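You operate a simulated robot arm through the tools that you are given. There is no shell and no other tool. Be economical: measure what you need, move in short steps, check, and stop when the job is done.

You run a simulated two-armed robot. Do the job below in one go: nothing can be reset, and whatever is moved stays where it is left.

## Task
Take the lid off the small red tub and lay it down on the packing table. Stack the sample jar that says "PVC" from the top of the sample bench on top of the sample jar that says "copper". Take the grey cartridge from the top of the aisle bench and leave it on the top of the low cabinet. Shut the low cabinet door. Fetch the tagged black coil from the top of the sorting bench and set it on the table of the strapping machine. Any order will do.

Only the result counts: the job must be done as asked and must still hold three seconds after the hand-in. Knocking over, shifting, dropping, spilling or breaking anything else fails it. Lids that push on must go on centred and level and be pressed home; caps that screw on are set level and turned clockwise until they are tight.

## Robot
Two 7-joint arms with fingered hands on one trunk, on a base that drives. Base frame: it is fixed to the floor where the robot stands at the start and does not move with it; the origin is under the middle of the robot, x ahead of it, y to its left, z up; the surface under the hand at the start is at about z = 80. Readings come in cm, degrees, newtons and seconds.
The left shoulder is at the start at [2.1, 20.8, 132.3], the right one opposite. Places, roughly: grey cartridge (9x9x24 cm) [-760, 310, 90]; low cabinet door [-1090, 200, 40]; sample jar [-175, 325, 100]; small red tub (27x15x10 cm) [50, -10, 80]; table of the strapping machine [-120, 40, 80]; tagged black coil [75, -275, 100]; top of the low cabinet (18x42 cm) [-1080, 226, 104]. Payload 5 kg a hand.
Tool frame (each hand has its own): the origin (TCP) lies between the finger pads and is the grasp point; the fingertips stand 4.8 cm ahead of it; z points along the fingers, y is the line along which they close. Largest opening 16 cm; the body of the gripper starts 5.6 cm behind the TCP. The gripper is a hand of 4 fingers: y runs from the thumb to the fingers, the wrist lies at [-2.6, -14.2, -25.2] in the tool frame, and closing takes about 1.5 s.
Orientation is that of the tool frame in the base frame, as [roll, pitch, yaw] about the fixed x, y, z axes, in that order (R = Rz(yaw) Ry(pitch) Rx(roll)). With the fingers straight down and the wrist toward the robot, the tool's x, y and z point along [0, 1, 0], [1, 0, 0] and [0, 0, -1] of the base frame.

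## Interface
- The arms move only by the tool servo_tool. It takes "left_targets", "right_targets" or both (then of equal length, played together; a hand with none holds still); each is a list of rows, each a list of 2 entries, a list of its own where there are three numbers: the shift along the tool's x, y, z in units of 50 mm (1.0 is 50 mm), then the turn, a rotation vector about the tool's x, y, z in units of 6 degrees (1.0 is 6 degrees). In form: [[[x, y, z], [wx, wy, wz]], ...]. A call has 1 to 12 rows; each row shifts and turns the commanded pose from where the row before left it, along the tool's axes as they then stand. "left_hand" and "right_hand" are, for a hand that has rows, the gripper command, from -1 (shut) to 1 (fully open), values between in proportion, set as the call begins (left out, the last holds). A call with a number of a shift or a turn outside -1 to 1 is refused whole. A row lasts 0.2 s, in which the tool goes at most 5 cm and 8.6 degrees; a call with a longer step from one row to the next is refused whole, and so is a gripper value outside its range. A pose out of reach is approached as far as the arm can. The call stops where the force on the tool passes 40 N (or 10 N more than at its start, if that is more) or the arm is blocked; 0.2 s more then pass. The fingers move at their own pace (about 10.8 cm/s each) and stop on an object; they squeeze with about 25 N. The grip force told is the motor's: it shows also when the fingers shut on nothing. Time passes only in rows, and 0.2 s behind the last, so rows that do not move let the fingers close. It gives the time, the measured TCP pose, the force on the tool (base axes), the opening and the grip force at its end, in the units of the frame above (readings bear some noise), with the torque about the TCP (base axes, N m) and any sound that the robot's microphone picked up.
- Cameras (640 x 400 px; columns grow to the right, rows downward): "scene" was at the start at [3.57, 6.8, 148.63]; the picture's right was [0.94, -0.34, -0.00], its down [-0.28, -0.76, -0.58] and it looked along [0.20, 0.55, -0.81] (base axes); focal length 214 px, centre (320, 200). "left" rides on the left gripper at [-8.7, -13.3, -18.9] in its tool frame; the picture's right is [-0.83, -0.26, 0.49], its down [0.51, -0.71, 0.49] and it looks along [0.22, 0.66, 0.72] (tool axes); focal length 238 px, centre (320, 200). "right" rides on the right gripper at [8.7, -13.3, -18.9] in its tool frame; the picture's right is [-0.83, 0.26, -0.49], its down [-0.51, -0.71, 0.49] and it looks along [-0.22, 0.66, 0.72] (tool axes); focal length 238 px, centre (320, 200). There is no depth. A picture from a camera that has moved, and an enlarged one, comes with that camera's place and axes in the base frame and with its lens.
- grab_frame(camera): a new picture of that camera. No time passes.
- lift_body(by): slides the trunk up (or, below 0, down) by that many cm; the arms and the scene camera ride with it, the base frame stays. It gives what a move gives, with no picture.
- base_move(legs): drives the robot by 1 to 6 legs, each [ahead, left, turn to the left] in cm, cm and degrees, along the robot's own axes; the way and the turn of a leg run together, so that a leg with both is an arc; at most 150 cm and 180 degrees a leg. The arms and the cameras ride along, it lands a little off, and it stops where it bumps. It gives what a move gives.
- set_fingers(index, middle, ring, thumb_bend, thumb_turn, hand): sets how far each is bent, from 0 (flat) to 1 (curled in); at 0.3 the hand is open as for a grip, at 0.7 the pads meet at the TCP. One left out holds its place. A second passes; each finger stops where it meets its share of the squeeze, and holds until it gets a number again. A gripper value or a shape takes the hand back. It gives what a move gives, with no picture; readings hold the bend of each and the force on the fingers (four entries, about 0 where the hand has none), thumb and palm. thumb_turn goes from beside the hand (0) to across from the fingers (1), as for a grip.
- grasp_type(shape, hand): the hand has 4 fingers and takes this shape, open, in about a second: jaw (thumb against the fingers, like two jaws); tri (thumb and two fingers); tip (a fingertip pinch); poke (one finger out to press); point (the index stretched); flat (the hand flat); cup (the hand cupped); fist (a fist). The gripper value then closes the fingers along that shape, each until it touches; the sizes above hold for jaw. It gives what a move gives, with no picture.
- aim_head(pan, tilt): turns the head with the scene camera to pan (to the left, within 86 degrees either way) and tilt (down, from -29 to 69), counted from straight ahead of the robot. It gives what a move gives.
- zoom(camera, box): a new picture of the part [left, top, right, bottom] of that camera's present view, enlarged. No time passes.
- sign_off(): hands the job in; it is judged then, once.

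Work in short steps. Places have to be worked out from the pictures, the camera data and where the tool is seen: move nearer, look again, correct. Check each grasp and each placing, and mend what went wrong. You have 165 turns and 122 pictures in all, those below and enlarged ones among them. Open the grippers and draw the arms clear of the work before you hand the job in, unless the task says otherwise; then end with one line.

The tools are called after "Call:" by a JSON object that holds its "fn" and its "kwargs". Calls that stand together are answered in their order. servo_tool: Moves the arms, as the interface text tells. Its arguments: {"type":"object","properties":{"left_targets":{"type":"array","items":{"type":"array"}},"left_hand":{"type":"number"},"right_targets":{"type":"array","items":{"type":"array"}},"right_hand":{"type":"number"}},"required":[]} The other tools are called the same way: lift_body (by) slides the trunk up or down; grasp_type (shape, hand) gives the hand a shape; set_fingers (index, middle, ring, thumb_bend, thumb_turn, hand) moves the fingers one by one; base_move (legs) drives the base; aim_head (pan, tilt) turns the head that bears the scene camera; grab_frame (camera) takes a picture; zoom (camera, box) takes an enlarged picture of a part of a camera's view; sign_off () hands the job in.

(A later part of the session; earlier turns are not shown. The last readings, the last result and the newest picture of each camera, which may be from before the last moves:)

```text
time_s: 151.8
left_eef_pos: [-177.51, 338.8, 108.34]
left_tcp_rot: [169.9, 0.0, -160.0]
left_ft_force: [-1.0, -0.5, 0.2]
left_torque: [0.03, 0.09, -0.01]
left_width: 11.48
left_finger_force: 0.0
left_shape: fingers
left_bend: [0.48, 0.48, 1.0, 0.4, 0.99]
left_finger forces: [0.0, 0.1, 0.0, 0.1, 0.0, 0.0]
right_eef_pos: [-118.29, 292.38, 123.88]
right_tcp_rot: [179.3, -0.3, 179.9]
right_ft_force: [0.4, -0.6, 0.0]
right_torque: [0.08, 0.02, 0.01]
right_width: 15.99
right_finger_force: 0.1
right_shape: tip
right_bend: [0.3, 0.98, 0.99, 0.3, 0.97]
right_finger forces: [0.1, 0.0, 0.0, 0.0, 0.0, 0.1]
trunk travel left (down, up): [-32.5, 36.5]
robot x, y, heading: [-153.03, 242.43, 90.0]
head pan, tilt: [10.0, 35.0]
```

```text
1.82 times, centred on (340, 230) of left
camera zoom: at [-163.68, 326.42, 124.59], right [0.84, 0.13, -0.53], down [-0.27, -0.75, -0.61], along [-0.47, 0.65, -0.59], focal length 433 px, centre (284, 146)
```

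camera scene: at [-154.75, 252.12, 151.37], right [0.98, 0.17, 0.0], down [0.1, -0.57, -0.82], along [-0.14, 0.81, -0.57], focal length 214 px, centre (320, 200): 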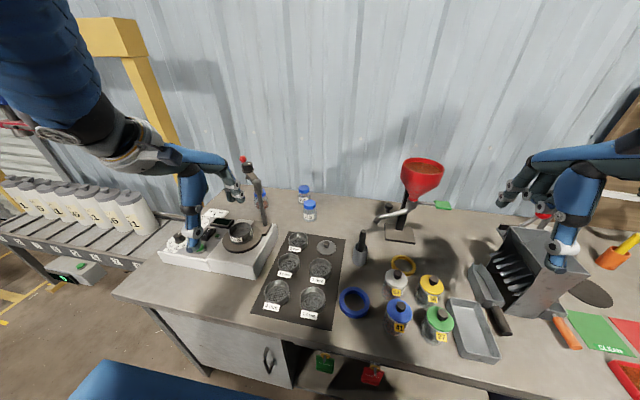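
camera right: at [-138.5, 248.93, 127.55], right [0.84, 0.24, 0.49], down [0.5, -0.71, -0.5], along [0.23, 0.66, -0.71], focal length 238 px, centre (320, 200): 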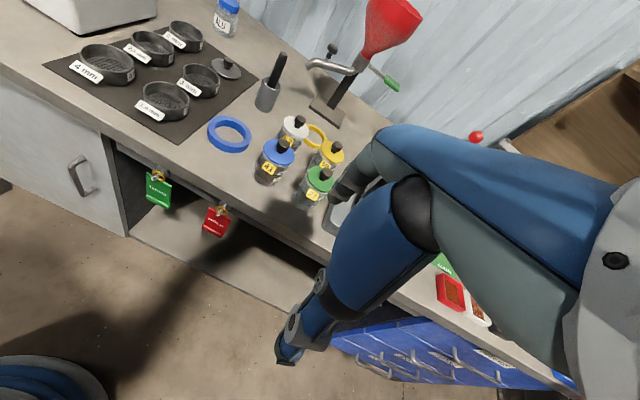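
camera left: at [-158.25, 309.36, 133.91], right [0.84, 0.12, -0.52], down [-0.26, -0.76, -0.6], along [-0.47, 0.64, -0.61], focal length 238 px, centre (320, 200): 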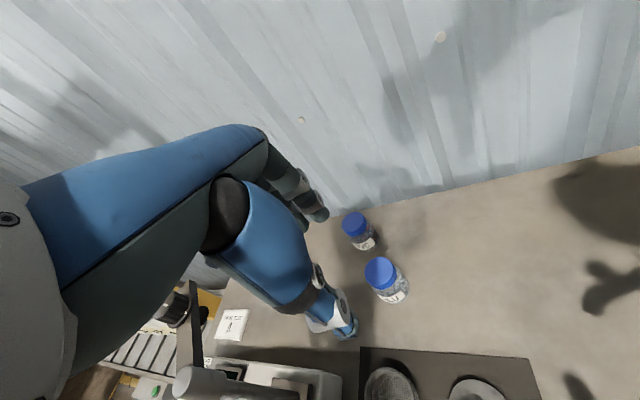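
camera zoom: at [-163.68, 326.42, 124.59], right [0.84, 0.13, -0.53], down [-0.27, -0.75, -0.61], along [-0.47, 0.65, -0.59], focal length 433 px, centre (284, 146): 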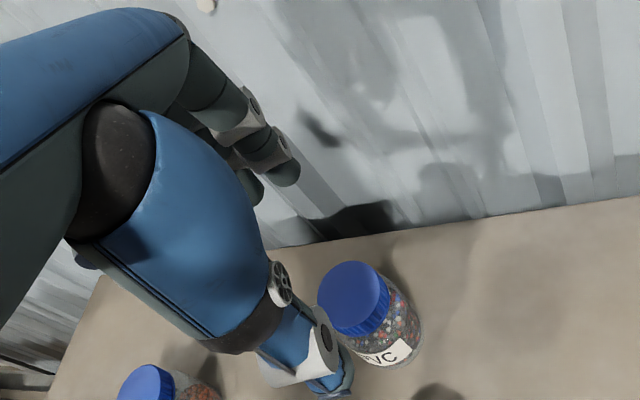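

Alignment is good. I descend vertically toward z≈96.

Call:
{"fn": "servo_tool", "kwargs": {"left_targets": [[[0, -0.1, 0.6], [0, 0, 0]], [[0, -0.1, 0.6], [0, 0, 0]], [[0, -0.1, 0.6], [0, 0, 0]], [[0, -0.05, 0.3], [0, 0, 0]], [[0, 0, 0], [0, 0, 0]]]}}

Call:
{"fn": "zoom", "kwargs": {"camera": "left", "box": [220, 120, 460, 340]}}

Call:
{"fn": "zoom", "kwargs": {"camera": "scene", "box": [220, 120, 380, 240]}}

```text
time_s: 153.1
left_eef_pos: [-177.57, 339.18, 97.46]
left_tcp_rot: [169.9, -0.1, -159.9]
left_ft_force: [0.5, 0.4, -0.3]
left_torque: [0.02, 0.0, -0.01]
left_width: 11.54
left_finger_force: 0.0
left_shape: fingers
left_bend: [0.48, 0.48, 1.0, 0.4, 0.99]
left_finger forces: [0.0, 0.0, 0.0, 0.0, 0.1, 0.0]
right_eef_pos: [-118.41, 292.54, 123.83]
right_tcp_rot: [179.2, -0.2, 179.9]
right_ft_force: [-0.3, 0.0, 0.9]
right_torque: [-0.04, 0.04, 0.01]
right_width: 15.97
right_finger_force: 0.1
right_shape: tip
right_bend: [0.3, 0.98, 0.99, 0.3, 0.97]
right_finger forces: [0.0, 0.0, 0.0, 0.0, 0.0, 0.0]
trunk travel left (down, up): [-32.5, 36.5]
robot x, y, heading: [-153.05, 242.37, 89.9]
head pan, tilt: [10.0, 35.0]
```

```text
1.82 times, centred on (340, 230) of left
camera zoom: at [-163.76, 326.86, 113.86], right [0.84, 0.13, -0.53], down [-0.27, -0.75, -0.61], along [-0.47, 0.65, -0.6], focal length 433 px, centre (284, 146)
```

zoom: 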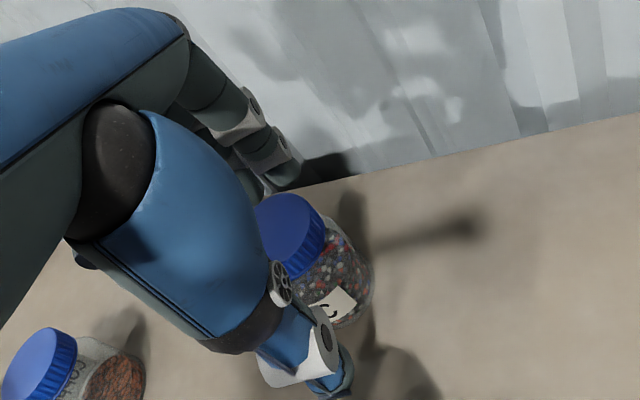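

```text
3.33 times, centred on (300, 180) of scene
camera zoom: at [-154.66, 252.15, 151.37], right [0.98, 0.17, 0.0], down [0.1, -0.57, -0.82], along [-0.14, 0.81, -0.57], focal length 715 px, centre (387, 267)
```

zoom: 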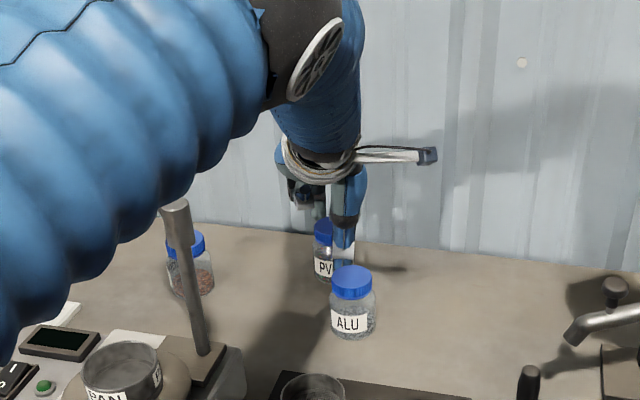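

The jar sits between thumb and fingers. I go 1.5 cm lower and close the two fingers and thumb.

Call:
{"fn": "servo_tool", "kwargs": {"left_targets": [[[0, -0.05, 0.3], [0, 0, 0]], [[0, 0, 0], [0, 0, 0]]]}}

Call:
{"fn": "set_fingers", "kwargs": {"hand": "left", "index": 0.8, "middle": 0.8, "thumb_bend": 0.8}}

Call:
{"fn": "zoom", "kwargs": {"camera": "left", "box": [220, 120, 460, 340]}}

```text
time_s: 153.7
left_eef_pos: [-177.58, 339.21, 96.15]
left_tcp_rot: [169.8, 0.0, -160.1]
left_ft_force: [0.7, -0.7, 0.8]
left_torque: [0.03, 0.04, -0.05]
left_width: 11.51
left_finger_force: 0.1
left_shape: fingers
left_bend: [0.48, 0.48, 1.0, 0.4, 0.99]
left_finger forces: [0.1, 0.0, 0.1, 0.1, 0.0, 0.1]
right_eef_pos: [-118.24, 292.34, 123.8]
right_tcp_rot: [179.2, -0.2, 179.9]
right_ft_force: [0.0, -0.2, -0.8]
right_torque: [0.03, 0.01, 0.01]
right_width: 15.97
right_finger_force: 0.2
right_shape: tip
right_bend: [0.3, 0.98, 0.99, 0.3, 0.97]
right_finger forces: [0.1, 0.0, 0.0, 0.0, 0.1, 0.0]
trunk travel left (down, up): [-32.5, 36.5]
robot x, y, heading: [-153.02, 242.15, 89.6]
head pan, tilt: [10.0, 35.0]
```

```text
time_s: 154.7
left_eef_pos: [-177.49, 339.28, 96.02]
left_tcp_rot: [169.8, 0.1, -160.0]
left_ft_force: [-0.8, -0.9, 1.9]
left_torque: [0.08, 0.04, -0.02]
left_width: 6.07
left_finger_force: 19.7
left_shape: fingers
left_bend: [0.63, 0.62, 1.0, 0.55, 1.0]
left_finger forces: [8.8, 9.7, 0.0, 0.1, 20.8, 0.0]
right_eef_pos: [-118.34, 292.7, 123.92]
right_tcp_rot: [179.3, -0.2, 180.0]
right_ft_force: [-0.8, 0.4, -0.3]
right_torque: [0.0, 0.02, 0.01]
right_width: 15.99
right_finger_force: 0.0
right_shape: tip
right_bend: [0.3, 0.98, 0.99, 0.3, 0.97]
right_finger forces: [0.0, 0.0, 0.0, 0.0, 0.1, 0.0]
trunk travel left (down, up): [-32.5, 36.5]
robot x, y, heading: [-153.03, 242.46, 90.1]
head pan, tilt: [10.0, 35.0]
```

```text
1.82 times, centred on (340, 230) of left
camera zoom: at [-163.77, 326.88, 112.32], right [0.84, 0.13, -0.53], down [-0.27, -0.75, -0.61], along [-0.47, 0.65, -0.6], focal length 433 px, centre (284, 146)
```

zoom: 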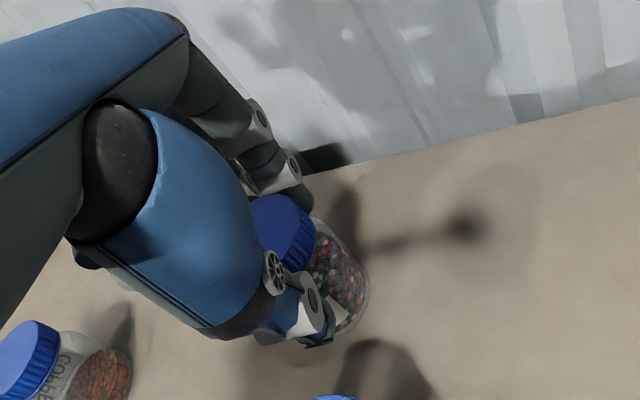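

Jar PVC gripped (≈20 N balanced), and the left jar's label reads "COPPE…". I lift with the trunk, straight up.

Call:
{"fn": "lift_body", "kwargs": {"by": 25}}

Call:
{"fn": "grab_frame", "kwargs": {"camera": "scene"}}

Call:
{"fn": "grab_frame", "kwargs": {"camera": "left"}}

```text
time_s: 157.2
left_eef_pos: [-177.57, 339.15, 120.99]
left_tcp_rot: [169.9, -0.1, -160.0]
left_ft_force: [-0.9, 0.2, -0.3]
left_torque: [-0.01, 0.0, 0.02]
left_width: 6.06
left_finger_force: 18.9
left_shape: fingers
left_bend: [0.63, 0.62, 1.0, 0.55, 1.0]
left_finger forces: [8.2, 9.4, 0.0, 0.0, 20.4, 0.0]
right_eef_pos: [-118.26, 292.62, 148.71]
right_tcp_rot: [179.3, -0.2, 179.9]
right_ft_force: [0.8, 0.3, 0.1]
right_torque: [-0.04, -0.02, 0.01]
right_width: 15.97
right_finger_force: 0.1
right_shape: tip
right_bend: [0.3, 0.98, 0.99, 0.3, 0.97]
right_finger forces: [0.0, 0.0, 0.0, 0.0, 0.0, 0.1]
trunk travel left (down, up): [-57.5, 11.5]
robot x, y, heading: [-153.01, 242.71, 90.2]
head pan, tilt: [10.0, 35.0]
```

```text
50 pictures are left
camera scene: at [-154.67, 252.19, 176.35], right [0.98, 0.17, 0.0], down [0.1, -0.57, -0.82], along [-0.14, 0.81, -0.57], focal length 214 px, centre (320, 200)
```

scene: 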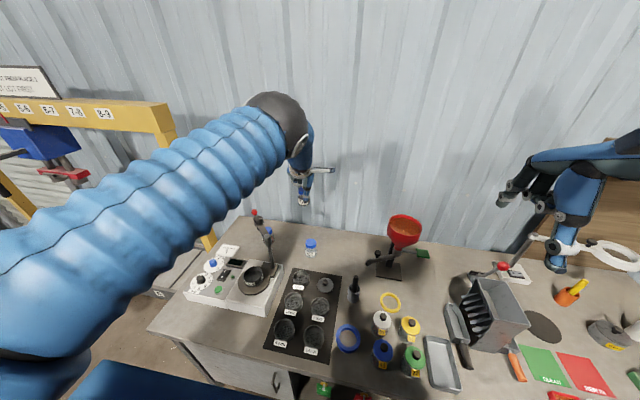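

```text
49 pictures are left
camera left: at [-163.77, 326.91, 137.23], right [0.84, 0.13, -0.53], down [-0.27, -0.75, -0.61], along [-0.47, 0.65, -0.6], focal length 238 px, centre (320, 200)
```

left: 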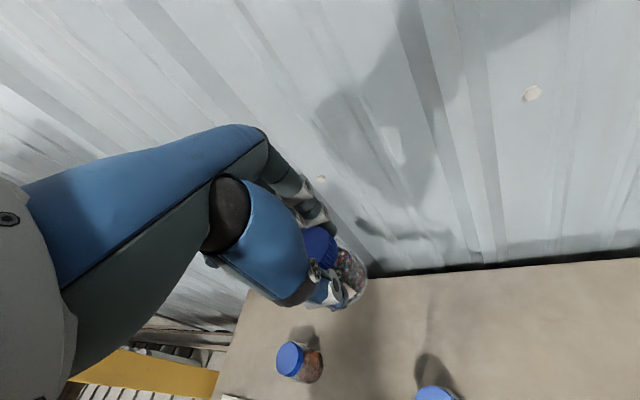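

Jar is held upright. I strafe the base 25 cm left so the arm can come to the copper jar from its left side, then check.

Call:
{"fn": "base_move", "kwargs": {"legs": [[0, 25, 0]]}}

Call:
{"fn": "grab_frame", "kwargs": {"camera": "scene"}}

```text
time_s: 159.1
left_eef_pos: [-202.69, 339.07, 121.12]
left_tcp_rot: [169.9, 0.0, -159.7]
left_ft_force: [0.6, -0.5, -1.5]
left_torque: [0.0, 0.03, 0.01]
left_width: 6.05
left_finger_force: 18.6
left_shape: fingers
left_bend: [0.63, 0.62, 1.0, 0.55, 1.0]
left_finger forces: [8.2, 9.3, 0.1, 0.1, 20.4, 0.0]
right_eef_pos: [-143.55, 292.72, 148.83]
right_tcp_rot: [179.2, -0.2, -179.9]
right_ft_force: [0.4, -0.5, -1.0]
right_torque: [0.0, 0.01, -0.01]
right_width: 15.98
right_finger_force: 0.1
right_shape: tip
right_bend: [0.3, 0.98, 0.99, 0.3, 0.97]
right_finger forces: [0.1, 0.0, 0.0, 0.0, 0.0, 0.0]
trunk travel left (down, up): [-57.5, 11.5]
robot x, y, heading: [-178.19, 242.17, 90.0]
head pan, tilt: [10.0, 35.0]
```

```text
48 pictures are left
camera scene: at [-179.69, 252.15, 176.36], right [0.98, 0.18, 0.0], down [0.1, -0.57, -0.82], along [-0.14, 0.81, -0.57], focal length 214 px, centre (320, 200)
```

scene: 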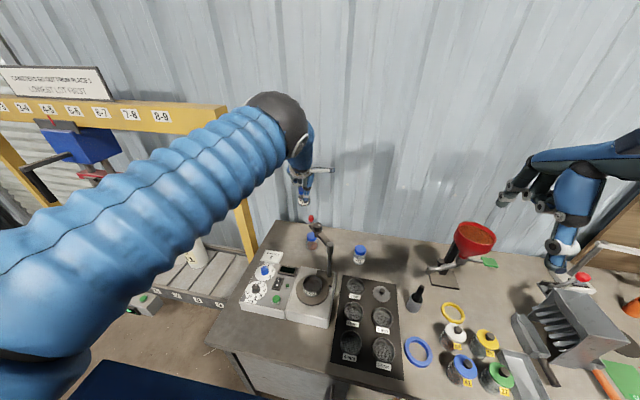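

Next: shift over the copper jar and swing the wrist 50° to the left about the vertical, keeping the jar upright.

Call:
{"fn": "servo_tool", "kwargs": {"left_targets": [[[-0.24, -0.87, -0.154], [0, 0, 0]], [[-0.24, -0.87, -0.154], [0, 0, 0]], [[0, 0, 0], [0, -0.161, 0.911]], [[0, 0, 0], [0, -0.161, 0.911]], [[0, 0, 0], [0, -0.161, 0.911]], [[0, 0, 0], [0, -0.161, 0.911]], [[0, 0, 0], [0, -0.161, 0.911]], [[0, 0, 0], [0, -0.161, 0.911]], [[0, 0, 0], [0, -0.161, 0.911]], [[0, 0, 0], [0, -0.161, 0.911]], [[0, 0, 0], [0, -0.161, 0.911]], [[0, 0, 0], [0, 0, 0]]]}}

Call:
{"fn": "grab_frame", "kwargs": {"camera": "left"}}

Call:
{"fn": "grab_frame", "kwargs": {"camera": "scene"}}

```text
time_s: 161.7
left_eef_pos: [-197.61, 331.68, 121.08]
left_tcp_rot: [169.8, -0.1, 150.2]
left_ft_force: [0.4, 0.4, -1.7]
left_torque: [-0.02, -0.05, -0.02]
left_width: 5.96
left_finger_force: 17.9
left_shape: fingers
left_bend: [0.63, 0.62, 1.0, 0.56, 1.0]
left_finger forces: [7.6, 9.0, 0.0, 0.0, 19.0, 0.0]
right_eef_pos: [-143.63, 292.69, 148.87]
right_tcp_rot: [179.3, -0.2, -179.9]
right_ft_force: [-0.5, 0.0, -0.4]
right_torque: [0.02, -0.07, 0.0]
right_width: 16.0
right_finger_force: 0.0
right_shape: tip
right_bend: [0.3, 0.98, 0.99, 0.3, 0.97]
right_finger forces: [0.1, 0.2, 0.1, 0.0, 0.0, 0.0]
trunk travel left (down, up): [-57.5, 11.5]
robot x, y, heading: [-178.14, 242.22, 90.1]
head pan, tilt: [10.0, 35.0]
```

```text
47 pictures are left
camera left: at [-198.21, 313.15, 137.27], right [0.64, -0.56, -0.53], down [-0.74, -0.28, -0.61], along [0.19, 0.78, -0.6], focal length 238 px, centre (320, 200)
```

left: 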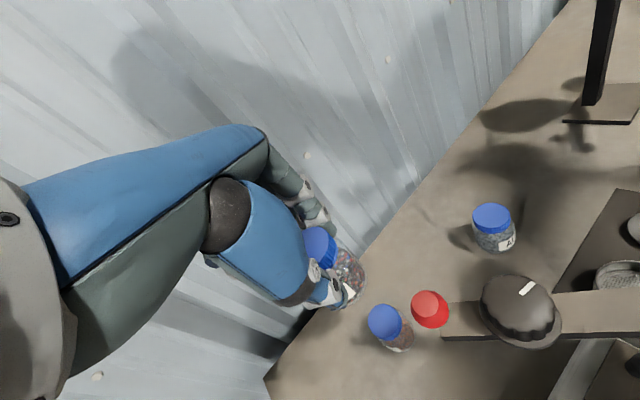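

```text
46 pictures are left
camera scene: at [-179.83, 252.13, 176.36], right [0.98, 0.18, 0.0], down [0.1, -0.56, -0.82], along [-0.14, 0.81, -0.57], focal length 214 px, centre (320, 200)
```

scene: 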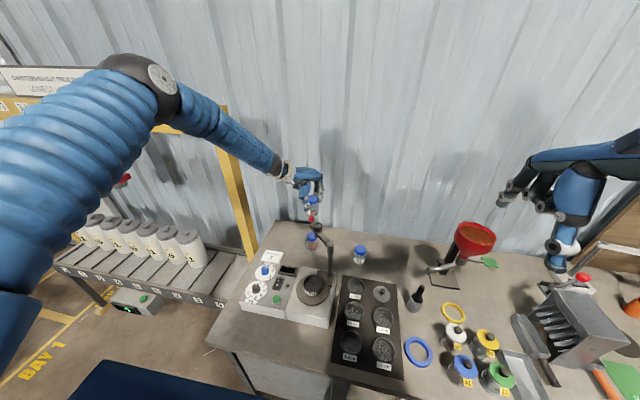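

Relative measurement in the hand camera: PVC must shift about (−1.0, +2.4) to be over the copper jar. I correct, then lower the trunk 11 cm and re-measure.

Call:
{"fn": "servo_tool", "kwargs": {"left_targets": [[[0.41, 0.31, 0.055], [0, 0, 0]], [[0, 0, 0], [0, 0, 0]]]}}

Call:
{"fn": "lift_body", "kwargs": {"by": -11}}

Call:
{"fn": "zoom", "kwargs": {"camera": "left", "box": [260, 180, 460, 380]}}

Call:
{"fn": "zoom", "kwargs": {"camera": "scene", "box": [260, 120, 370, 240]}}

```text
time_s: 162.2
left_eef_pos: [-198.71, 334.0, 121.12]
left_tcp_rot: [169.8, 0.0, 150.2]
left_ft_force: [-0.4, 0.3, -0.5]
left_torque: [0.06, -0.11, -0.01]
left_width: 5.97
left_finger_force: 17.5
left_shape: fingers
left_bend: [0.63, 0.62, 1.0, 0.56, 1.0]
left_finger forces: [7.3, 9.0, 0.0, 0.1, 18.7, 0.0]
right_eef_pos: [-143.64, 292.54, 148.89]
right_tcp_rot: [179.3, -0.2, -179.9]
right_ft_force: [-0.5, -0.4, 0.3]
right_torque: [0.09, -0.06, -0.01]
right_width: 15.98
right_finger_force: 0.1
right_shape: tip
right_bend: [0.3, 0.98, 0.99, 0.3, 0.97]
right_finger forces: [0.0, 0.0, 0.1, 0.0, 0.1, 0.0]
trunk travel left (down, up): [-57.5, 11.5]
robot x, y, heading: [-178.36, 242.67, 90.1]
head pan, tilt: [10.0, 35.0]
```

```text
time_s: 163.7
left_eef_pos: [-198.44, 334.03, 110.14]
left_tcp_rot: [169.9, -0.1, 150.1]
left_ft_force: [-0.5, 1.1, -0.6]
left_torque: [0.0, 0.04, 0.01]
left_width: 5.96
left_finger_force: 17.7
left_shape: fingers
left_bend: [0.63, 0.62, 1.0, 0.56, 1.0]
left_finger forces: [7.6, 8.9, 0.0, 0.1, 18.8, 0.0]
right_eef_pos: [-143.56, 292.64, 137.91]
right_tcp_rot: [179.3, -0.2, -179.8]
right_ft_force: [-0.3, 0.0, 0.0]
right_torque: [0.01, -0.01, 0.01]
right_width: 15.99
right_finger_force: 0.1
right_shape: tip
right_bend: [0.3, 0.98, 0.99, 0.3, 0.97]
right_finger forces: [0.0, 0.1, 0.1, 0.1, 0.0, 0.0]
trunk travel left (down, up): [-46.5, 22.5]
robot x, y, heading: [-178.35, 242.58, 90.1]
head pan, tilt: [10.0, 35.0]
```

```text
2.00 times, centred on (360, 280) of left
camera zoom: at [-199.09, 315.58, 126.47], right [0.64, -0.56, -0.53], down [-0.74, -0.28, -0.61], along [0.19, 0.78, -0.6], focal length 477 px, centre (240, 40)
```

zoom: 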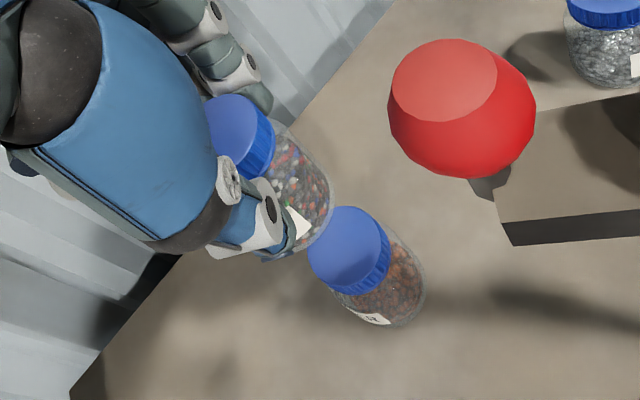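

```text
3.33 times, centred on (315, 180) of scene
camera zoom: at [-179.72, 252.13, 165.38], right [0.98, 0.18, 0.0], down [0.1, -0.56, -0.82], along [-0.14, 0.81, -0.57], focal length 715 px, centre (337, 267)
```

zoom: 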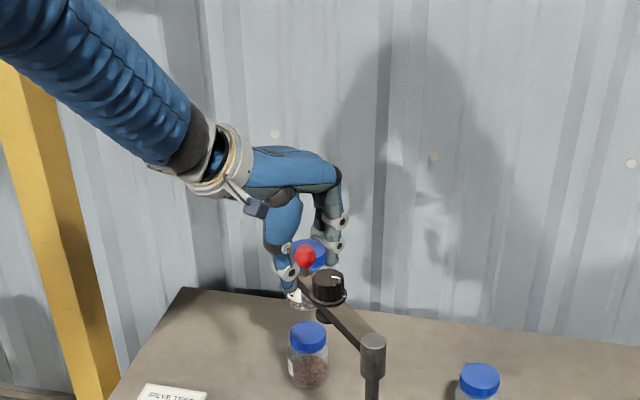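

PVC over copper is off by only about (−0.5, −1.0). I correct and lower 3 cm by trunk, then re-check.

Call:
{"fn": "servo_tool", "kwargs": {"left_targets": [[[-0.012, -0.22, -0.04], [0, 0, 0]], [[0, 0, 0], [0, 0, 0]]]}}

Call:
{"fn": "lift_body", "kwargs": {"by": -3.3}}

Call:
{"fn": "zoom", "kwargs": {"camera": "left", "box": [260, 180, 460, 380]}}

Call:
{"fn": "zoom", "kwargs": {"camera": "scene", "box": [260, 140, 370, 260]}}

```text
time_s: 164.3
left_eef_pos: [-198.95, 332.93, 110.17]
left_tcp_rot: [169.9, -0.1, 150.2]
left_ft_force: [0.1, 0.2, -0.7]
left_torque: [0.02, 0.0, -0.01]
left_width: 5.98
left_finger_force: 17.5
left_shape: fingers
left_bend: [0.63, 0.62, 1.0, 0.56, 1.0]
left_finger forces: [7.5, 9.0, 0.0, 0.1, 18.8, 0.1]
right_eef_pos: [-143.4, 292.79, 137.73]
right_tcp_rot: [179.4, -0.2, -179.9]
right_ft_force: [0.7, 0.3, -0.8]
right_torque: [-0.02, 0.06, 0.0]
right_width: 15.99
right_finger_force: 0.1
right_shape: tip
right_bend: [0.3, 0.98, 0.99, 0.3, 0.97]
right_finger forces: [0.0, 0.0, 0.0, 0.0, 0.0, 0.0]
trunk travel left (down, up): [-46.5, 22.5]
robot x, y, heading: [-178.43, 242.24, 90.1]
head pan, tilt: [10.0, 35.0]
```

```text
time_s: 165.1
left_eef_pos: [-199.07, 333.14, 107.0]
left_tcp_rot: [169.8, 0.0, 150.2]
left_ft_force: [-0.9, -1.2, -0.2]
left_torque: [-0.01, 0.06, -0.02]
left_width: 5.98
left_finger_force: 17.7
left_shape: fingers
left_bend: [0.63, 0.62, 1.0, 0.56, 1.0]
left_finger forces: [7.5, 8.9, 0.0, 0.0, 18.8, 0.0]
right_eef_pos: [-143.52, 292.59, 134.69]
right_tcp_rot: [179.4, -0.2, -179.9]
right_ft_force: [0.3, 0.0, 0.5]
right_torque: [0.02, -0.02, -0.01]
right_width: 15.98
right_finger_force: 0.1
right_shape: tip
right_bend: [0.3, 0.98, 0.99, 0.3, 0.97]
right_finger forces: [0.0, 0.1, 0.1, 0.0, 0.0, 0.1]
trunk travel left (down, up): [-43.2, 25.8]
robot x, y, heading: [-178.48, 242.85, 90.1]
head pan, tilt: [10.0, 35.0]
```

```text
2.00 times, centred on (360, 280) of left
camera zoom: at [-199.64, 314.51, 123.24], right [0.64, -0.56, -0.53], down [-0.74, -0.28, -0.61], along [0.19, 0.78, -0.59], focal length 477 px, centre (240, 40)
```

zoom: 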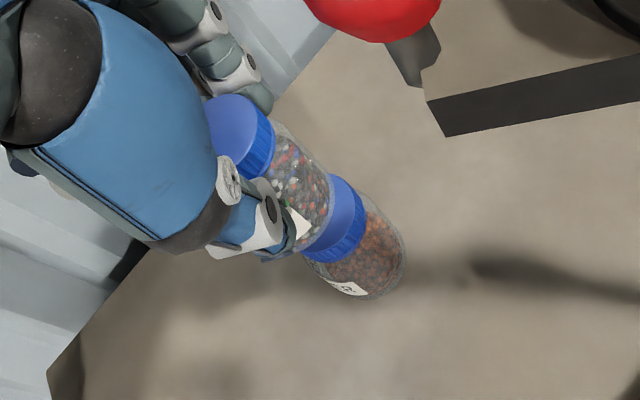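

```text
3.33 times, centred on (315, 200) of scene
camera zoom: at [-179.75, 252.05, 162.08], right [0.98, 0.18, 0.0], down [0.1, -0.56, -0.82], along [-0.14, 0.81, -0.57], focal length 715 px, centre (337, 200)
```

zoom: 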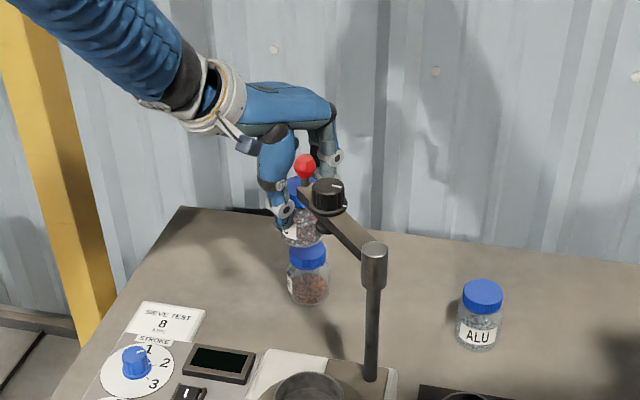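

Aligned within half a centimetre. I lower in small steps until contact.

Call:
{"fn": "servo_tool", "kwargs": {"left_targets": [[[0, -0.017, 0.1], [0, 0, 0]], [[0, -0.017, 0.1], [0, 0, 0]], [[0, -0.01, 0.06], [0, 0, 0]], [[0, -0.01, 0.06], [0, 0, 0]]]}}

```text
time_s: 166.1
left_eef_pos: [-198.9, 332.99, 105.06]
left_tcp_rot: [169.9, -0.1, 150.3]
left_ft_force: [-0.3, -0.2, -0.1]
left_torque: [0.01, 0.01, -0.01]
left_width: 5.93
left_finger_force: 17.9
left_shape: fingers
left_bend: [0.63, 0.62, 1.0, 0.56, 1.0]
left_finger forces: [7.5, 9.0, 0.1, 0.1, 18.8, 0.1]
right_eef_pos: [-143.47, 292.75, 134.6]
right_tcp_rot: [179.3, -0.2, -179.8]
right_ft_force: [0.3, 0.3, -0.2]
right_torque: [0.01, 0.0, 0.0]
right_width: 16.0
right_finger_force: 0.1
right_shape: tip
right_bend: [0.3, 0.98, 0.99, 0.3, 0.97]
right_finger forces: [0.0, 0.0, 0.0, 0.0, 0.0, 0.0]
trunk travel left (down, up): [-43.2, 25.8]
robot x, y, heading: [-178.33, 242.51, 90.0]
head pan, tilt: [10.0, 35.0]
```

Call:
{"fn": "servo_tool", "kwargs": {"left_targets": [[[0, -0.007, 0.04], [0, 0, 0]], [[0, -0.007, 0.04], [0, 0, 0]], [[0, -0.007, 0.04], [0, 0, 0]], [[0, -0.007, 0.04], [0, 0, 0]]]}}

Call:
{"fn": "zoom", "kwargs": {"camera": "left", "box": [280, 190, 420, 330]}}

```text
time_s: 167.1
left_eef_pos: [-198.97, 332.89, 104.96]
left_tcp_rot: [169.4, -0.1, 150.2]
left_ft_force: [-3.1, -1.1, 30.9]
left_torque: [-0.03, 0.24, 0.05]
left_width: 5.91
left_finger_force: 26.4
left_shape: fingers
left_bend: [0.63, 0.62, 1.0, 0.56, 1.0]
left_finger forces: [13.0, 14.8, 0.1, 0.0, 24.3, 0.1]
right_eef_pos: [-143.5, 292.32, 134.63]
right_tcp_rot: [179.2, -0.1, -179.9]
right_ft_force: [0.8, 0.8, -0.5]
right_torque: [-0.01, -0.03, 0.02]
right_width: 15.99
right_finger_force: 0.0
right_shape: tip
right_bend: [0.3, 0.98, 0.99, 0.3, 0.97]
right_finger forces: [0.0, 0.0, 0.1, 0.0, 0.0, 0.0]
trunk travel left (down, up): [-43.2, 25.8]
robot x, y, heading: [-178.48, 242.34, 90.2]
head pan, tilt: [10.0, 35.0]
```

```text
2.86 times, centred on (350, 260) of left
camera zoom: at [-199.58, 314.4, 121.12], right [0.64, -0.56, -0.53], down [-0.74, -0.28, -0.61], along [0.19, 0.78, -0.59], focal length 681 px, centre (234, 29)
```

zoom: 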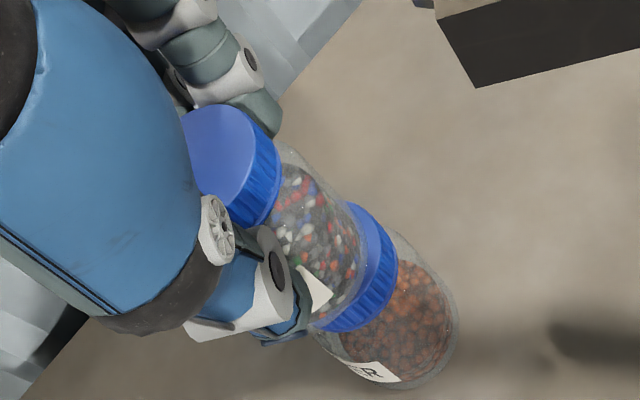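

Contact made. I relieve the push by ~0.5 cm so only light contact remains, then open gently.

Call:
{"fn": "servo_tool", "kwargs": {"left_targets": [[[0, 0.01, -0.06], [0, 0, 0]], [[0, 0.01, -0.05], [0, 0, 0]], [[0, 0, 0], [0, 0, 0]]]}}

Call:
{"fn": "zoom", "kwargs": {"camera": "scene", "box": [285, 180, 345, 240]}}

```text
time_s: 167.8
left_eef_pos: [-198.89, 332.83, 105.06]
left_tcp_rot: [169.9, -0.2, 150.2]
left_ft_force: [-1.2, 3.8, 16.9]
left_torque: [0.4, -0.08, 0.07]
left_width: 5.92
left_finger_force: 23.4
left_shape: fingers
left_bend: [0.63, 0.62, 1.0, 0.57, 1.0]
left_finger forces: [12.2, 14.2, 0.1, 0.0, 19.7, 0.0]
right_eef_pos: [-143.54, 292.65, 134.58]
right_tcp_rot: [179.3, -0.2, -179.9]
right_ft_force: [0.1, 0.3, -0.5]
right_torque: [0.0, 0.03, 0.01]
right_width: 16.01
right_finger_force: 0.2
right_shape: tip
right_bend: [0.3, 0.98, 0.99, 0.3, 0.97]
right_finger forces: [0.0, 0.0, 0.1, 0.0, 0.0, 0.0]
trunk travel left (down, up): [-43.2, 25.8]
robot x, y, heading: [-178.4, 242.46, 90.1]
head pan, tilt: [10.0, 35.0]
```

```text
6.67 times, centred on (315, 210) of scene
camera zoom: at [-179.71, 252.0, 162.07], right [0.98, 0.18, 0.0], down [0.1, -0.56, -0.82], along [-0.14, 0.81, -0.57], focal length 1430 px, centre (353, 133)
```

zoom: 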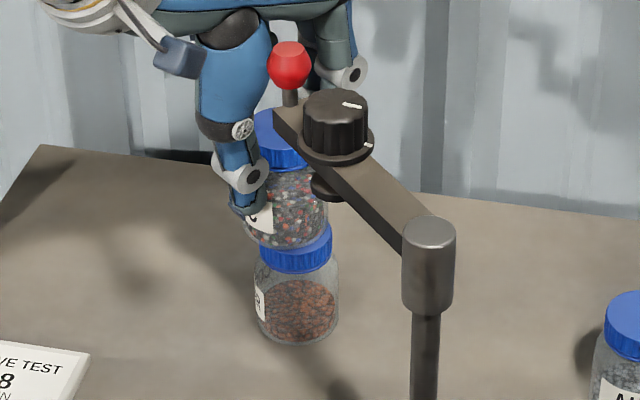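

PVC sits ~0.6 cm too far left and back. I lift a hair, shift (+0.6, −0.6), and re-seat.

Call:
{"fn": "servo_tool", "kwargs": {"left_targets": [[[0, 0.02, -0.12], [0, 0, 0]], [[-0.164, -0.045, -0.01], [0, 0, 0]], [[0, 0, 0], [0, 0, 0]], [[0, -0.01, 0.06], [0, 0, 0]], [[0, 0, 0], [0, 0, 0]]]}}

Call:
{"fn": "zoom", "kwargs": {"camera": "scene", "box": [285, 180, 345, 240]}}

Call:
{"fn": "zoom", "kwargs": {"camera": "left", "box": [280, 190, 420, 330]}}

```text
time_s: 169.1
left_eef_pos: [-198.34, 332.3, 105.35]
left_tcp_rot: [170.0, -0.1, 150.2]
left_ft_force: [0.5, -0.5, -1.2]
left_torque: [-0.05, -0.02, -0.03]
left_width: 5.95
left_finger_force: 18.7
left_shape: fingers
left_bend: [0.63, 0.62, 1.0, 0.57, 1.0]
left_finger forces: [8.7, 9.0, 0.1, 0.0, 19.3, 0.0]
right_eef_pos: [-143.55, 292.69, 134.62]
right_tcp_rot: [179.3, -0.2, -180.0]
right_ft_force: [-0.9, -1.1, 0.0]
right_torque: [-0.02, -0.01, 0.01]
right_width: 16.0
right_finger_force: 0.1
right_shape: tip
right_bend: [0.3, 0.98, 0.99, 0.3, 0.97]
right_finger forces: [0.1, 0.0, 0.0, 0.0, 0.1, 0.0]
trunk travel left (down, up): [-43.2, 25.8]
robot x, y, heading: [-178.22, 242.36, 89.9]
head pan, tilt: [10.0, 35.0]
```

```text
6.67 times, centred on (315, 210) of scene
camera zoom: at [-179.74, 252.1, 162.06], right [0.98, 0.18, 0.0], down [0.1, -0.56, -0.82], along [-0.14, 0.81, -0.57], focal length 1430 px, centre (353, 133)
```

zoom: 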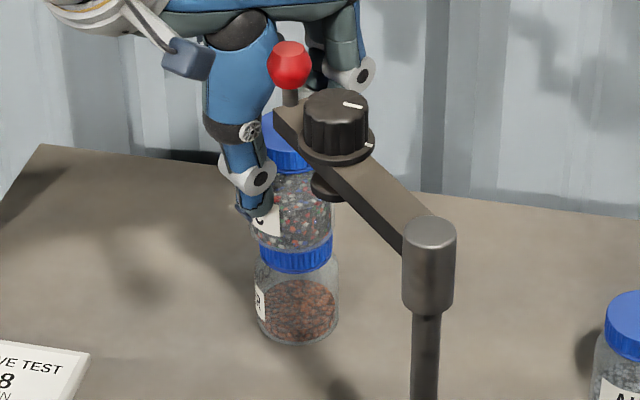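

```text
2.86 times, centred on (350, 260) of left
camera zoom: at [-198.98, 313.93, 121.56], right [0.64, -0.56, -0.53], down [-0.74, -0.28, -0.61], along [0.19, 0.78, -0.6], focal length 681 px, centre (234, 29)
```

zoom: 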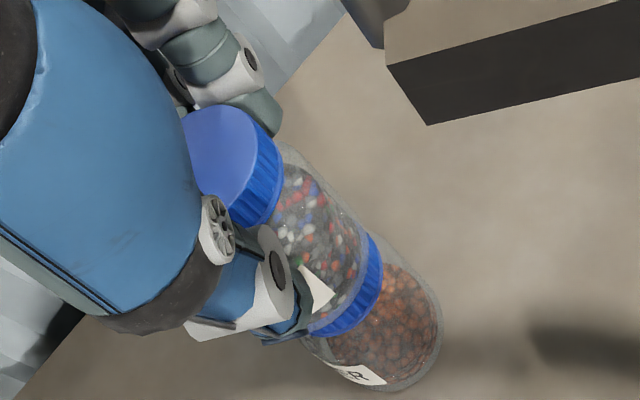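

Now well centred. I lower the last few millimetres.

Call:
{"fn": "servo_tool", "kwargs": {"left_targets": [[[0, -0.006, 0.035], [0, 0, 0]], [[0, -0.006, 0.035], [0, 0, 0]]]}}

```text
time_s: 169.7
left_eef_pos: [-198.46, 332.36, 105.03]
left_tcp_rot: [169.8, -0.1, 150.3]
left_ft_force: [-0.7, -0.2, 5.3]
left_torque: [0.07, 0.01, -0.01]
left_width: 5.95
left_finger_force: 19.7
left_shape: fingers
left_bend: [0.63, 0.62, 1.0, 0.57, 1.0]
left_finger forces: [9.6, 10.3, 0.0, 0.0, 19.8, 0.0]
right_eef_pos: [-143.5, 292.56, 134.62]
right_tcp_rot: [179.2, -0.2, -180.0]
right_ft_force: [0.7, -0.4, -0.6]
right_torque: [0.02, 0.0, 0.01]
right_width: 15.98
right_finger_force: 0.1
right_shape: tip
right_bend: [0.3, 0.98, 0.99, 0.3, 0.97]
right_finger forces: [0.1, 0.0, 0.0, 0.1, 0.0, 0.0]
trunk travel left (down, up): [-43.2, 25.8]
robot x, y, heading: [-178.55, 242.72, 90.3]
head pan, tilt: [10.0, 35.0]
```

Light contact (5 N). I open fingers and thumb together.

Call:
{"fn": "set_fingers", "kwargs": {"hand": "left", "index": 0.48, "middle": 0.48, "thumb_bend": 0.4}}

Call:
{"fn": "zoom", "kwargs": {"camera": "scene", "box": [285, 180, 345, 240]}}

Call:
{"fn": "zoom", "kwargs": {"camera": "left", "box": [280, 190, 420, 330]}}

```text
time_s: 170.7
left_eef_pos: [-198.25, 332.28, 104.92]
left_tcp_rot: [169.8, -0.1, 150.3]
left_ft_force: [-0.1, 0.8, 1.1]
left_torque: [0.0, 0.0, 0.01]
left_width: 11.46
left_finger_force: 0.1
left_shape: fingers
left_bend: [0.48, 0.48, 1.0, 0.4, 0.99]
left_finger forces: [0.0, 0.0, 0.0, 0.0, 0.0, 0.1]
right_eef_pos: [-143.48, 292.59, 134.55]
right_tcp_rot: [179.3, -0.3, -179.9]
right_ft_force: [-0.1, 0.1, 0.1]
right_torque: [0.02, 0.0, 0.0]
right_width: 15.99
right_finger_force: 0.1
right_shape: tip
right_bend: [0.3, 0.98, 0.99, 0.3, 0.97]
right_finger forces: [0.0, 0.0, 0.0, 0.1, 0.0, 0.0]
trunk travel left (down, up): [-43.2, 25.8]
robot x, y, heading: [-178.16, 242.43, 90.1]
head pan, tilt: [10.0, 35.0]
```

```text
6.67 times, centred on (315, 210) of scene
camera zoom: at [-179.74, 252.11, 162.06], right [0.98, 0.18, 0.0], down [0.1, -0.56, -0.82], along [-0.14, 0.81, -0.57], focal length 1430 px, centre (353, 133)
```

zoom: 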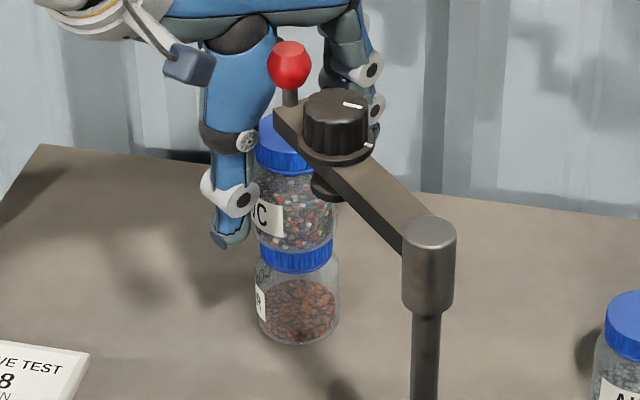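

```text
2.86 times, centred on (350, 260) of left
camera zoom: at [-198.95, 313.93, 121.19], right [0.64, -0.56, -0.53], down [-0.74, -0.28, -0.61], along [0.19, 0.78, -0.6], focal length 681 px, centre (234, 29)
```

zoom: 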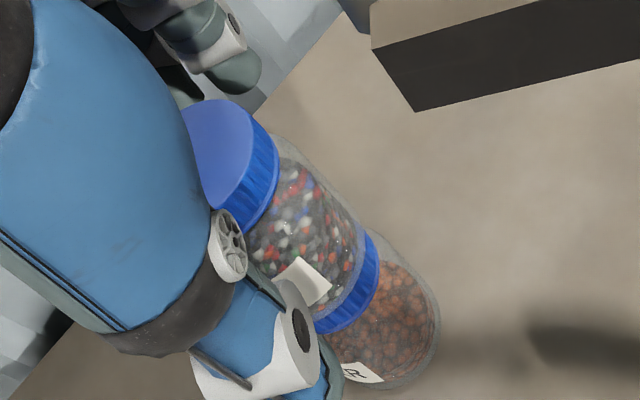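

Stacked and upright. I raise the hand straight up with the trunk.

Call:
{"fn": "lift_body", "kwargs": {"by": 22}}

Call:
{"fn": "grab_frame", "kwargs": {"camera": "scene"}}

```text
time_s: 173.0
left_eef_pos: [-198.34, 332.27, 126.78]
left_tcp_rot: [169.9, -0.1, 150.3]
left_ft_force: [-0.1, -0.9, -0.8]
left_torque: [0.01, -0.02, 0.03]
left_width: 11.45
left_finger_force: 0.0
left_shape: fingers
left_bend: [0.48, 0.48, 1.0, 0.4, 0.99]
left_finger forces: [0.0, 0.0, 0.0, 0.0, 0.0, 0.0]
right_eef_pos: [-143.52, 292.67, 156.53]
right_tcp_rot: [179.2, -0.3, -179.9]
right_ft_force: [1.1, -0.1, 0.3]
right_torque: [0.03, -0.01, 0.01]
right_width: 15.97
right_finger_force: 0.2
right_shape: tip
right_bend: [0.3, 0.98, 0.99, 0.3, 0.97]
right_finger forces: [0.0, 0.0, 0.0, 0.0, 0.0, 0.0]
trunk travel left (down, up): [-65.2, 3.8]
robot x, y, heading: [-178.03, 242.51, 90.2]
head pan, tilt: [10.0, 35.0]
```

```text
35 pictures are left
camera scene: at [-179.74, 252.15, 184.04], right [0.98, 0.18, 0.0], down [0.1, -0.56, -0.82], along [-0.14, 0.81, -0.57], focal length 214 px, centre (320, 200)
```

scene: 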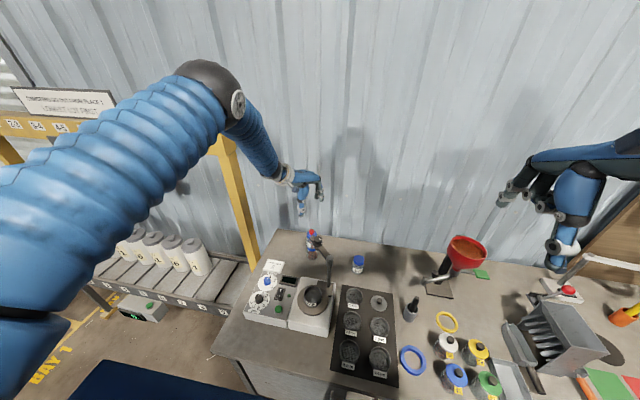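

Stack verified. I raise the arm a bit more, back off, then straighten and draw in the left hand.

Call:
{"fn": "servo_tool", "kwargs": {"left_targets": [[[0, 0.14, -0.8], [0, 0, 0]], [[0, 0.14, -0.8], [0, 0, 0]]]}}

Call:
{"fn": "base_move", "kwargs": {"legs": [[-55, 0, 0]]}}

Call:
{"fn": "servo_tool", "kwargs": {"left_targets": [[[0, 0, 0], [0, 0.174, -0.985]], [[0, 0, 0], [0, 0.174, -0.985]], [[0, 0, 0], [0, 0.174, -0.985]], [[0, 0, 0], [0, 0.174, -0.985]], [[0, 0, 0], [0, 0.174, -0.985]], [[0, 0, 0], [0.83, 0, 0]], [[0, 0, 0], [0.83, 0, 0]], [[0, -0.95, 0], [0, 0, 0]], [[0, -0.95, 0], [0, 0, 0]], [[0, -0.95, 0], [0, 0, 0]], [[0, -0.95, 0], [0, 0, 0]], [[0, -0.95, 0], [0, 0, 0]]], "left_hand": 1}}

Call:
{"fn": "lift_body", "kwargs": {"by": -30}}

```text
time_s: 173.6
left_eef_pos: [-198.38, 331.97, 135.12]
left_tcp_rot: [169.9, -0.1, 150.2]
left_ft_force: [1.0, -3.1, -1.4]
left_torque: [0.18, -0.03, 0.08]
left_width: 11.46
left_finger_force: 0.1
left_shape: fingers
left_bend: [0.48, 0.48, 1.0, 0.4, 0.99]
left_finger forces: [0.0, 0.1, 0.0, 0.1, 0.0, 0.0]
right_eef_pos: [-143.38, 292.5, 156.59]
right_tcp_rot: [179.2, -0.3, -179.8]
right_ft_force: [0.4, -1.3, 1.1]
right_torque: [0.07, 0.06, 0.01]
right_width: 15.98
right_finger_force: 0.1
right_shape: tip
right_bend: [0.3, 0.98, 0.99, 0.3, 0.97]
right_finger forces: [0.1, 0.0, 0.0, 0.1, 0.0, 0.1]
trunk travel left (down, up): [-65.2, 3.8]
robot x, y, heading: [-178.42, 242.41, 90.1]
head pan, tilt: [10.0, 35.0]
```

```text
time_s: 176.8
left_eef_pos: [-198.13, 277.16, 134.96]
left_tcp_rot: [169.9, -0.2, 150.0]
left_ft_force: [0.2, -0.5, 0.0]
left_torque: [-0.03, 0.0, -0.02]
left_width: 11.45
left_finger_force: 0.0
left_shape: fingers
left_bend: [0.48, 0.48, 1.0, 0.4, 0.99]
left_finger forces: [0.0, 0.0, 0.0, 0.1, 0.0, 0.1]
right_eef_pos: [-143.34, 237.34, 156.47]
right_tcp_rot: [179.5, -0.2, 179.9]
right_ft_force: [0.0, 1.1, 0.1]
right_torque: [-0.04, -0.02, -0.01]
right_width: 16.0
right_finger_force: 0.1
right_shape: tip
right_bend: [0.3, 0.98, 0.99, 0.3, 0.97]
right_finger forces: [0.0, 0.1, 0.0, 0.1, 0.1, 0.1]
trunk travel left (down, up): [-65.2, 3.8]
robot x, y, heading: [-177.94, 187.49, 89.8]
head pan, tilt: [10.0, 35.0]
```

```text
time_s: 179.4
left_eef_pos: [-197.92, 253.16, 135.34]
left_tcp_rot: [179.5, 0.0, -179.9]
left_ft_force: [0.6, -0.4, 0.0]
left_torque: [0.09, 0.04, 0.0]
left_width: 15.98
left_finger_force: 0.0
left_shape: tri
left_bend: [0.3, 0.3, 0.99, 0.3, 0.97]
left_finger forces: [0.1, 0.1, 0.1, 0.0, 0.0, 0.0]
right_eef_pos: [-143.2, 237.08, 156.67]
right_tcp_rot: [179.2, -0.2, 179.9]
right_ft_force: [0.2, -0.8, 0.4]
right_torque: [0.15, 0.01, -0.05]
right_width: 15.99
right_finger_force: 0.1
right_shape: tip
right_bend: [0.3, 0.98, 0.99, 0.3, 0.97]
right_finger forces: [0.0, 0.0, 0.0, 0.0, 0.0, 0.0]
trunk travel left (down, up): [-65.2, 3.8]
robot x, y, heading: [-178.3, 186.95, 90.1]
head pan, tilt: [10.0, 35.0]
```

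```text
time_s: 182.4
left_eef_pos: [-198.12, 253.42, 105.19]
left_tcp_rot: [179.8, 0.1, -180.0]
left_ft_force: [-0.6, 0.1, 0.0]
left_torque: [-0.02, -0.01, -0.02]
left_width: 16.0
left_finger_force: 0.2
left_shape: tri
left_bend: [0.3, 0.3, 0.99, 0.3, 0.97]
left_finger forces: [0.0, 0.0, 0.1, 0.0, 0.0, 0.0]
right_eef_pos: [-143.29, 237.28, 126.61]
right_tcp_rot: [179.3, -0.3, 179.8]
right_ft_force: [0.3, -0.3, -1.1]
right_torque: [0.01, 0.02, 0.0]
right_width: 15.97
right_finger_force: 0.0
right_shape: tip
right_bend: [0.3, 0.98, 0.99, 0.3, 0.97]
right_finger forces: [0.0, 0.0, 0.0, 0.0, 0.1, 0.0]
trunk travel left (down, up): [-35.2, 33.8]
robot x, y, heading: [-177.98, 186.96, 89.8]
head pan, tilt: [10.0, 35.0]
```

I look left (toward −x) for the way to the aisle bench.

Call:
{"fn": "aim_head", "kwargs": {"pan": 80, "tilt": 15}}

Call:
{"fn": "grab_frame", "kwargs": {"camera": "scene"}}

```text
time_s: 183.8
left_eef_pos: [-198.04, 253.43, 105.33]
left_tcp_rot: [179.7, 0.0, -179.9]
left_ft_force: [0.5, 0.5, 0.3]
left_torque: [-0.03, -0.03, 0.01]
left_width: 15.97
left_finger_force: 0.0
left_shape: tri
left_bend: [0.3, 0.3, 0.99, 0.3, 0.97]
left_finger forces: [0.0, 0.0, 0.0, 0.0, 0.0, 0.1]
right_eef_pos: [-143.36, 237.28, 126.54]
right_tcp_rot: [179.3, -0.2, 179.8]
right_ft_force: [0.0, 0.0, -0.5]
right_torque: [0.0, 0.04, -0.02]
right_width: 16.01
right_finger_force: 0.1
right_shape: tip
right_bend: [0.3, 0.98, 0.99, 0.3, 0.97]
right_finger forces: [0.1, 0.0, 0.0, 0.0, 0.0, 0.1]
trunk travel left (down, up): [-35.2, 33.8]
robot x, y, heading: [-178.13, 187.1, 89.8]
head pan, tilt: [80.0, 15.0]
```

```text
34 pictures are left
camera scene: at [-187.33, 189.86, 157.26], right [0.18, 0.98, 0.0], down [0.26, -0.05, -0.97], along [-0.95, 0.17, -0.26], focal length 214 px, centre (320, 200)
```

scene: 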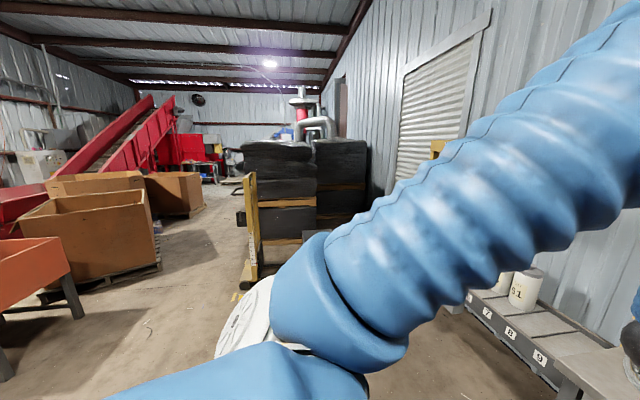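

There is a corridor between the cardboard bins (y<35) and the wrapped pallets (y>145). I turn to −x and drive diagonally onto its centre line y≈88.

Call:
{"fn": "base_move", "kwargs": {"legs": [[0, 0, 90], [105, 48, 0], [105, 50, 0]]}}

Call:
{"fn": "aim_head", "kwargs": {"pan": -15, "tilt": 15}}

Call:
{"fn": "grab_frame", "kwargs": {"camera": "scene"}}

```text
time_s: 189.4
left_eef_pos: [-257.81, 163.24, 105.02]
left_tcp_rot: [180.0, 0.1, -91.4]
left_ft_force: [-2.3, -1.7, -1.9]
left_torque: [0.22, -0.18, -0.08]
left_width: 15.98
left_finger_force: 0.0
left_shape: tri
left_bend: [0.3, 0.3, 0.99, 0.3, 0.97]
left_finger forces: [0.1, 0.0, 0.0, 0.0, 0.1, 0.0]
right_eef_pos: [-240.51, 217.57, 126.47]
right_tcp_rot: [179.4, -0.1, -91.4]
right_ft_force: [-2.2, -1.0, -0.3]
right_torque: [0.16, -0.29, 0.01]
right_width: 16.0
right_finger_force: 0.0
right_shape: tip
right_bend: [0.3, 0.98, 0.99, 0.3, 0.97]
right_finger forces: [0.0, 0.0, 0.0, 0.0, 0.1, 0.0]
trunk travel left (down, up): [-35.2, 33.8]
robot x, y, heading: [-190.86, 181.47, 178.6]
head pan, tilt: [80.0, 15.0]
stopped in leg 2: the robot was blocked; the commanded pose is now the measured one
```

```text
time_s: 191.1
left_eef_pos: [-257.59, 163.41, 105.21]
left_tcp_rot: [179.7, 0.0, -91.3]
left_ft_force: [-0.1, 0.4, 1.4]
left_torque: [-0.01, 0.02, 0.01]
left_width: 15.99
left_finger_force: 0.0
left_shape: tri
left_bend: [0.3, 0.3, 0.99, 0.3, 0.97]
left_finger forces: [0.1, 0.0, 0.0, 0.1, 0.0, 0.0]
right_eef_pos: [-240.18, 217.8, 126.57]
right_tcp_rot: [179.2, -0.2, -91.6]
right_ft_force: [0.0, 0.4, 0.0]
right_torque: [-0.04, 0.03, 0.0]
right_width: 15.97
right_finger_force: 0.0
right_shape: tip
right_bend: [0.3, 0.98, 0.99, 0.3, 0.97]
right_finger forces: [0.1, 0.1, 0.0, 0.0, 0.0, 0.0]
trunk travel left (down, up): [-35.2, 33.8]
robot x, y, heading: [-190.65, 181.79, 178.9]
head pan, tilt: [-15.0, 15.0]
```

```text
33 pictures are left
camera scene: at [-200.85, 184.37, 157.27], right [0.28, 0.96, 0.0], down [0.25, -0.07, -0.97], along [-0.93, 0.27, -0.26], focal length 214 px, centre (320, 200)
```

scene: 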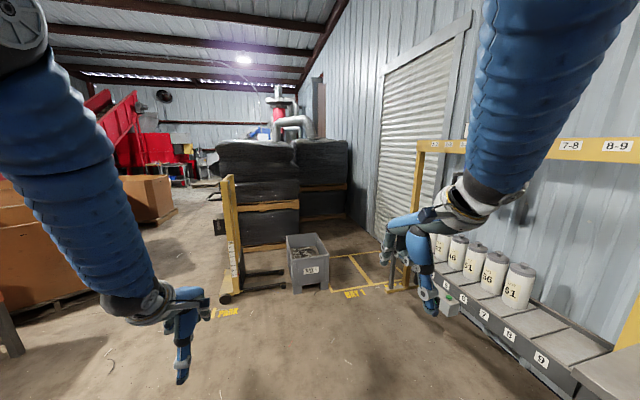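

Something blocked on the left. I look left and down.

Call:
{"fn": "aim_head", "kwargs": {"pan": 80, "tilt": 40}}

Call:
{"fn": "grab_frame", "kwargs": {"camera": "scene"}}

```text
time_s: 192.8
left_eef_pos: [-257.43, 163.36, 105.31]
left_tcp_rot: [179.8, 0.0, -91.3]
left_ft_force: [0.1, 0.5, 0.8]
left_torque: [0.01, -0.01, 0.0]
left_width: 16.0
left_finger_force: 0.0
left_shape: tri
left_bend: [0.3, 0.3, 0.99, 0.3, 0.97]
left_finger forces: [0.0, 0.0, 0.0, 0.0, 0.0, 0.0]
right_eef_pos: [-240.13, 217.79, 126.48]
right_tcp_rot: [179.3, -0.2, -91.5]
right_ft_force: [0.3, 0.8, -0.3]
right_torque: [0.01, 0.02, 0.0]
right_width: 15.99
right_finger_force: 0.0
right_shape: tip
right_bend: [0.3, 0.98, 0.99, 0.3, 0.97]
right_finger forces: [0.0, 0.0, 0.1, 0.0, 0.0, 0.0]
trunk travel left (down, up): [-35.2, 33.8]
robot x, y, heading: [-190.56, 182.02, 178.7]
head pan, tilt: [80.0, 40.0]
```

```text
32 pictures are left
camera scene: at [-193.57, 173.41, 153.31], right [-0.98, 0.2, 0.0], down [0.13, 0.63, -0.77], along [-0.15, -0.75, -0.64], focal length 214 px, centre (320, 200)
```

scene: 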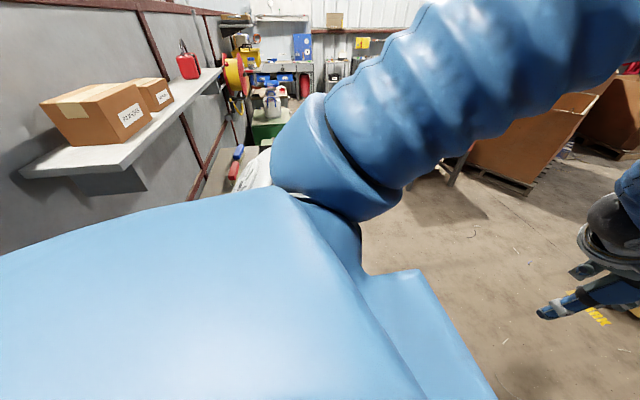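

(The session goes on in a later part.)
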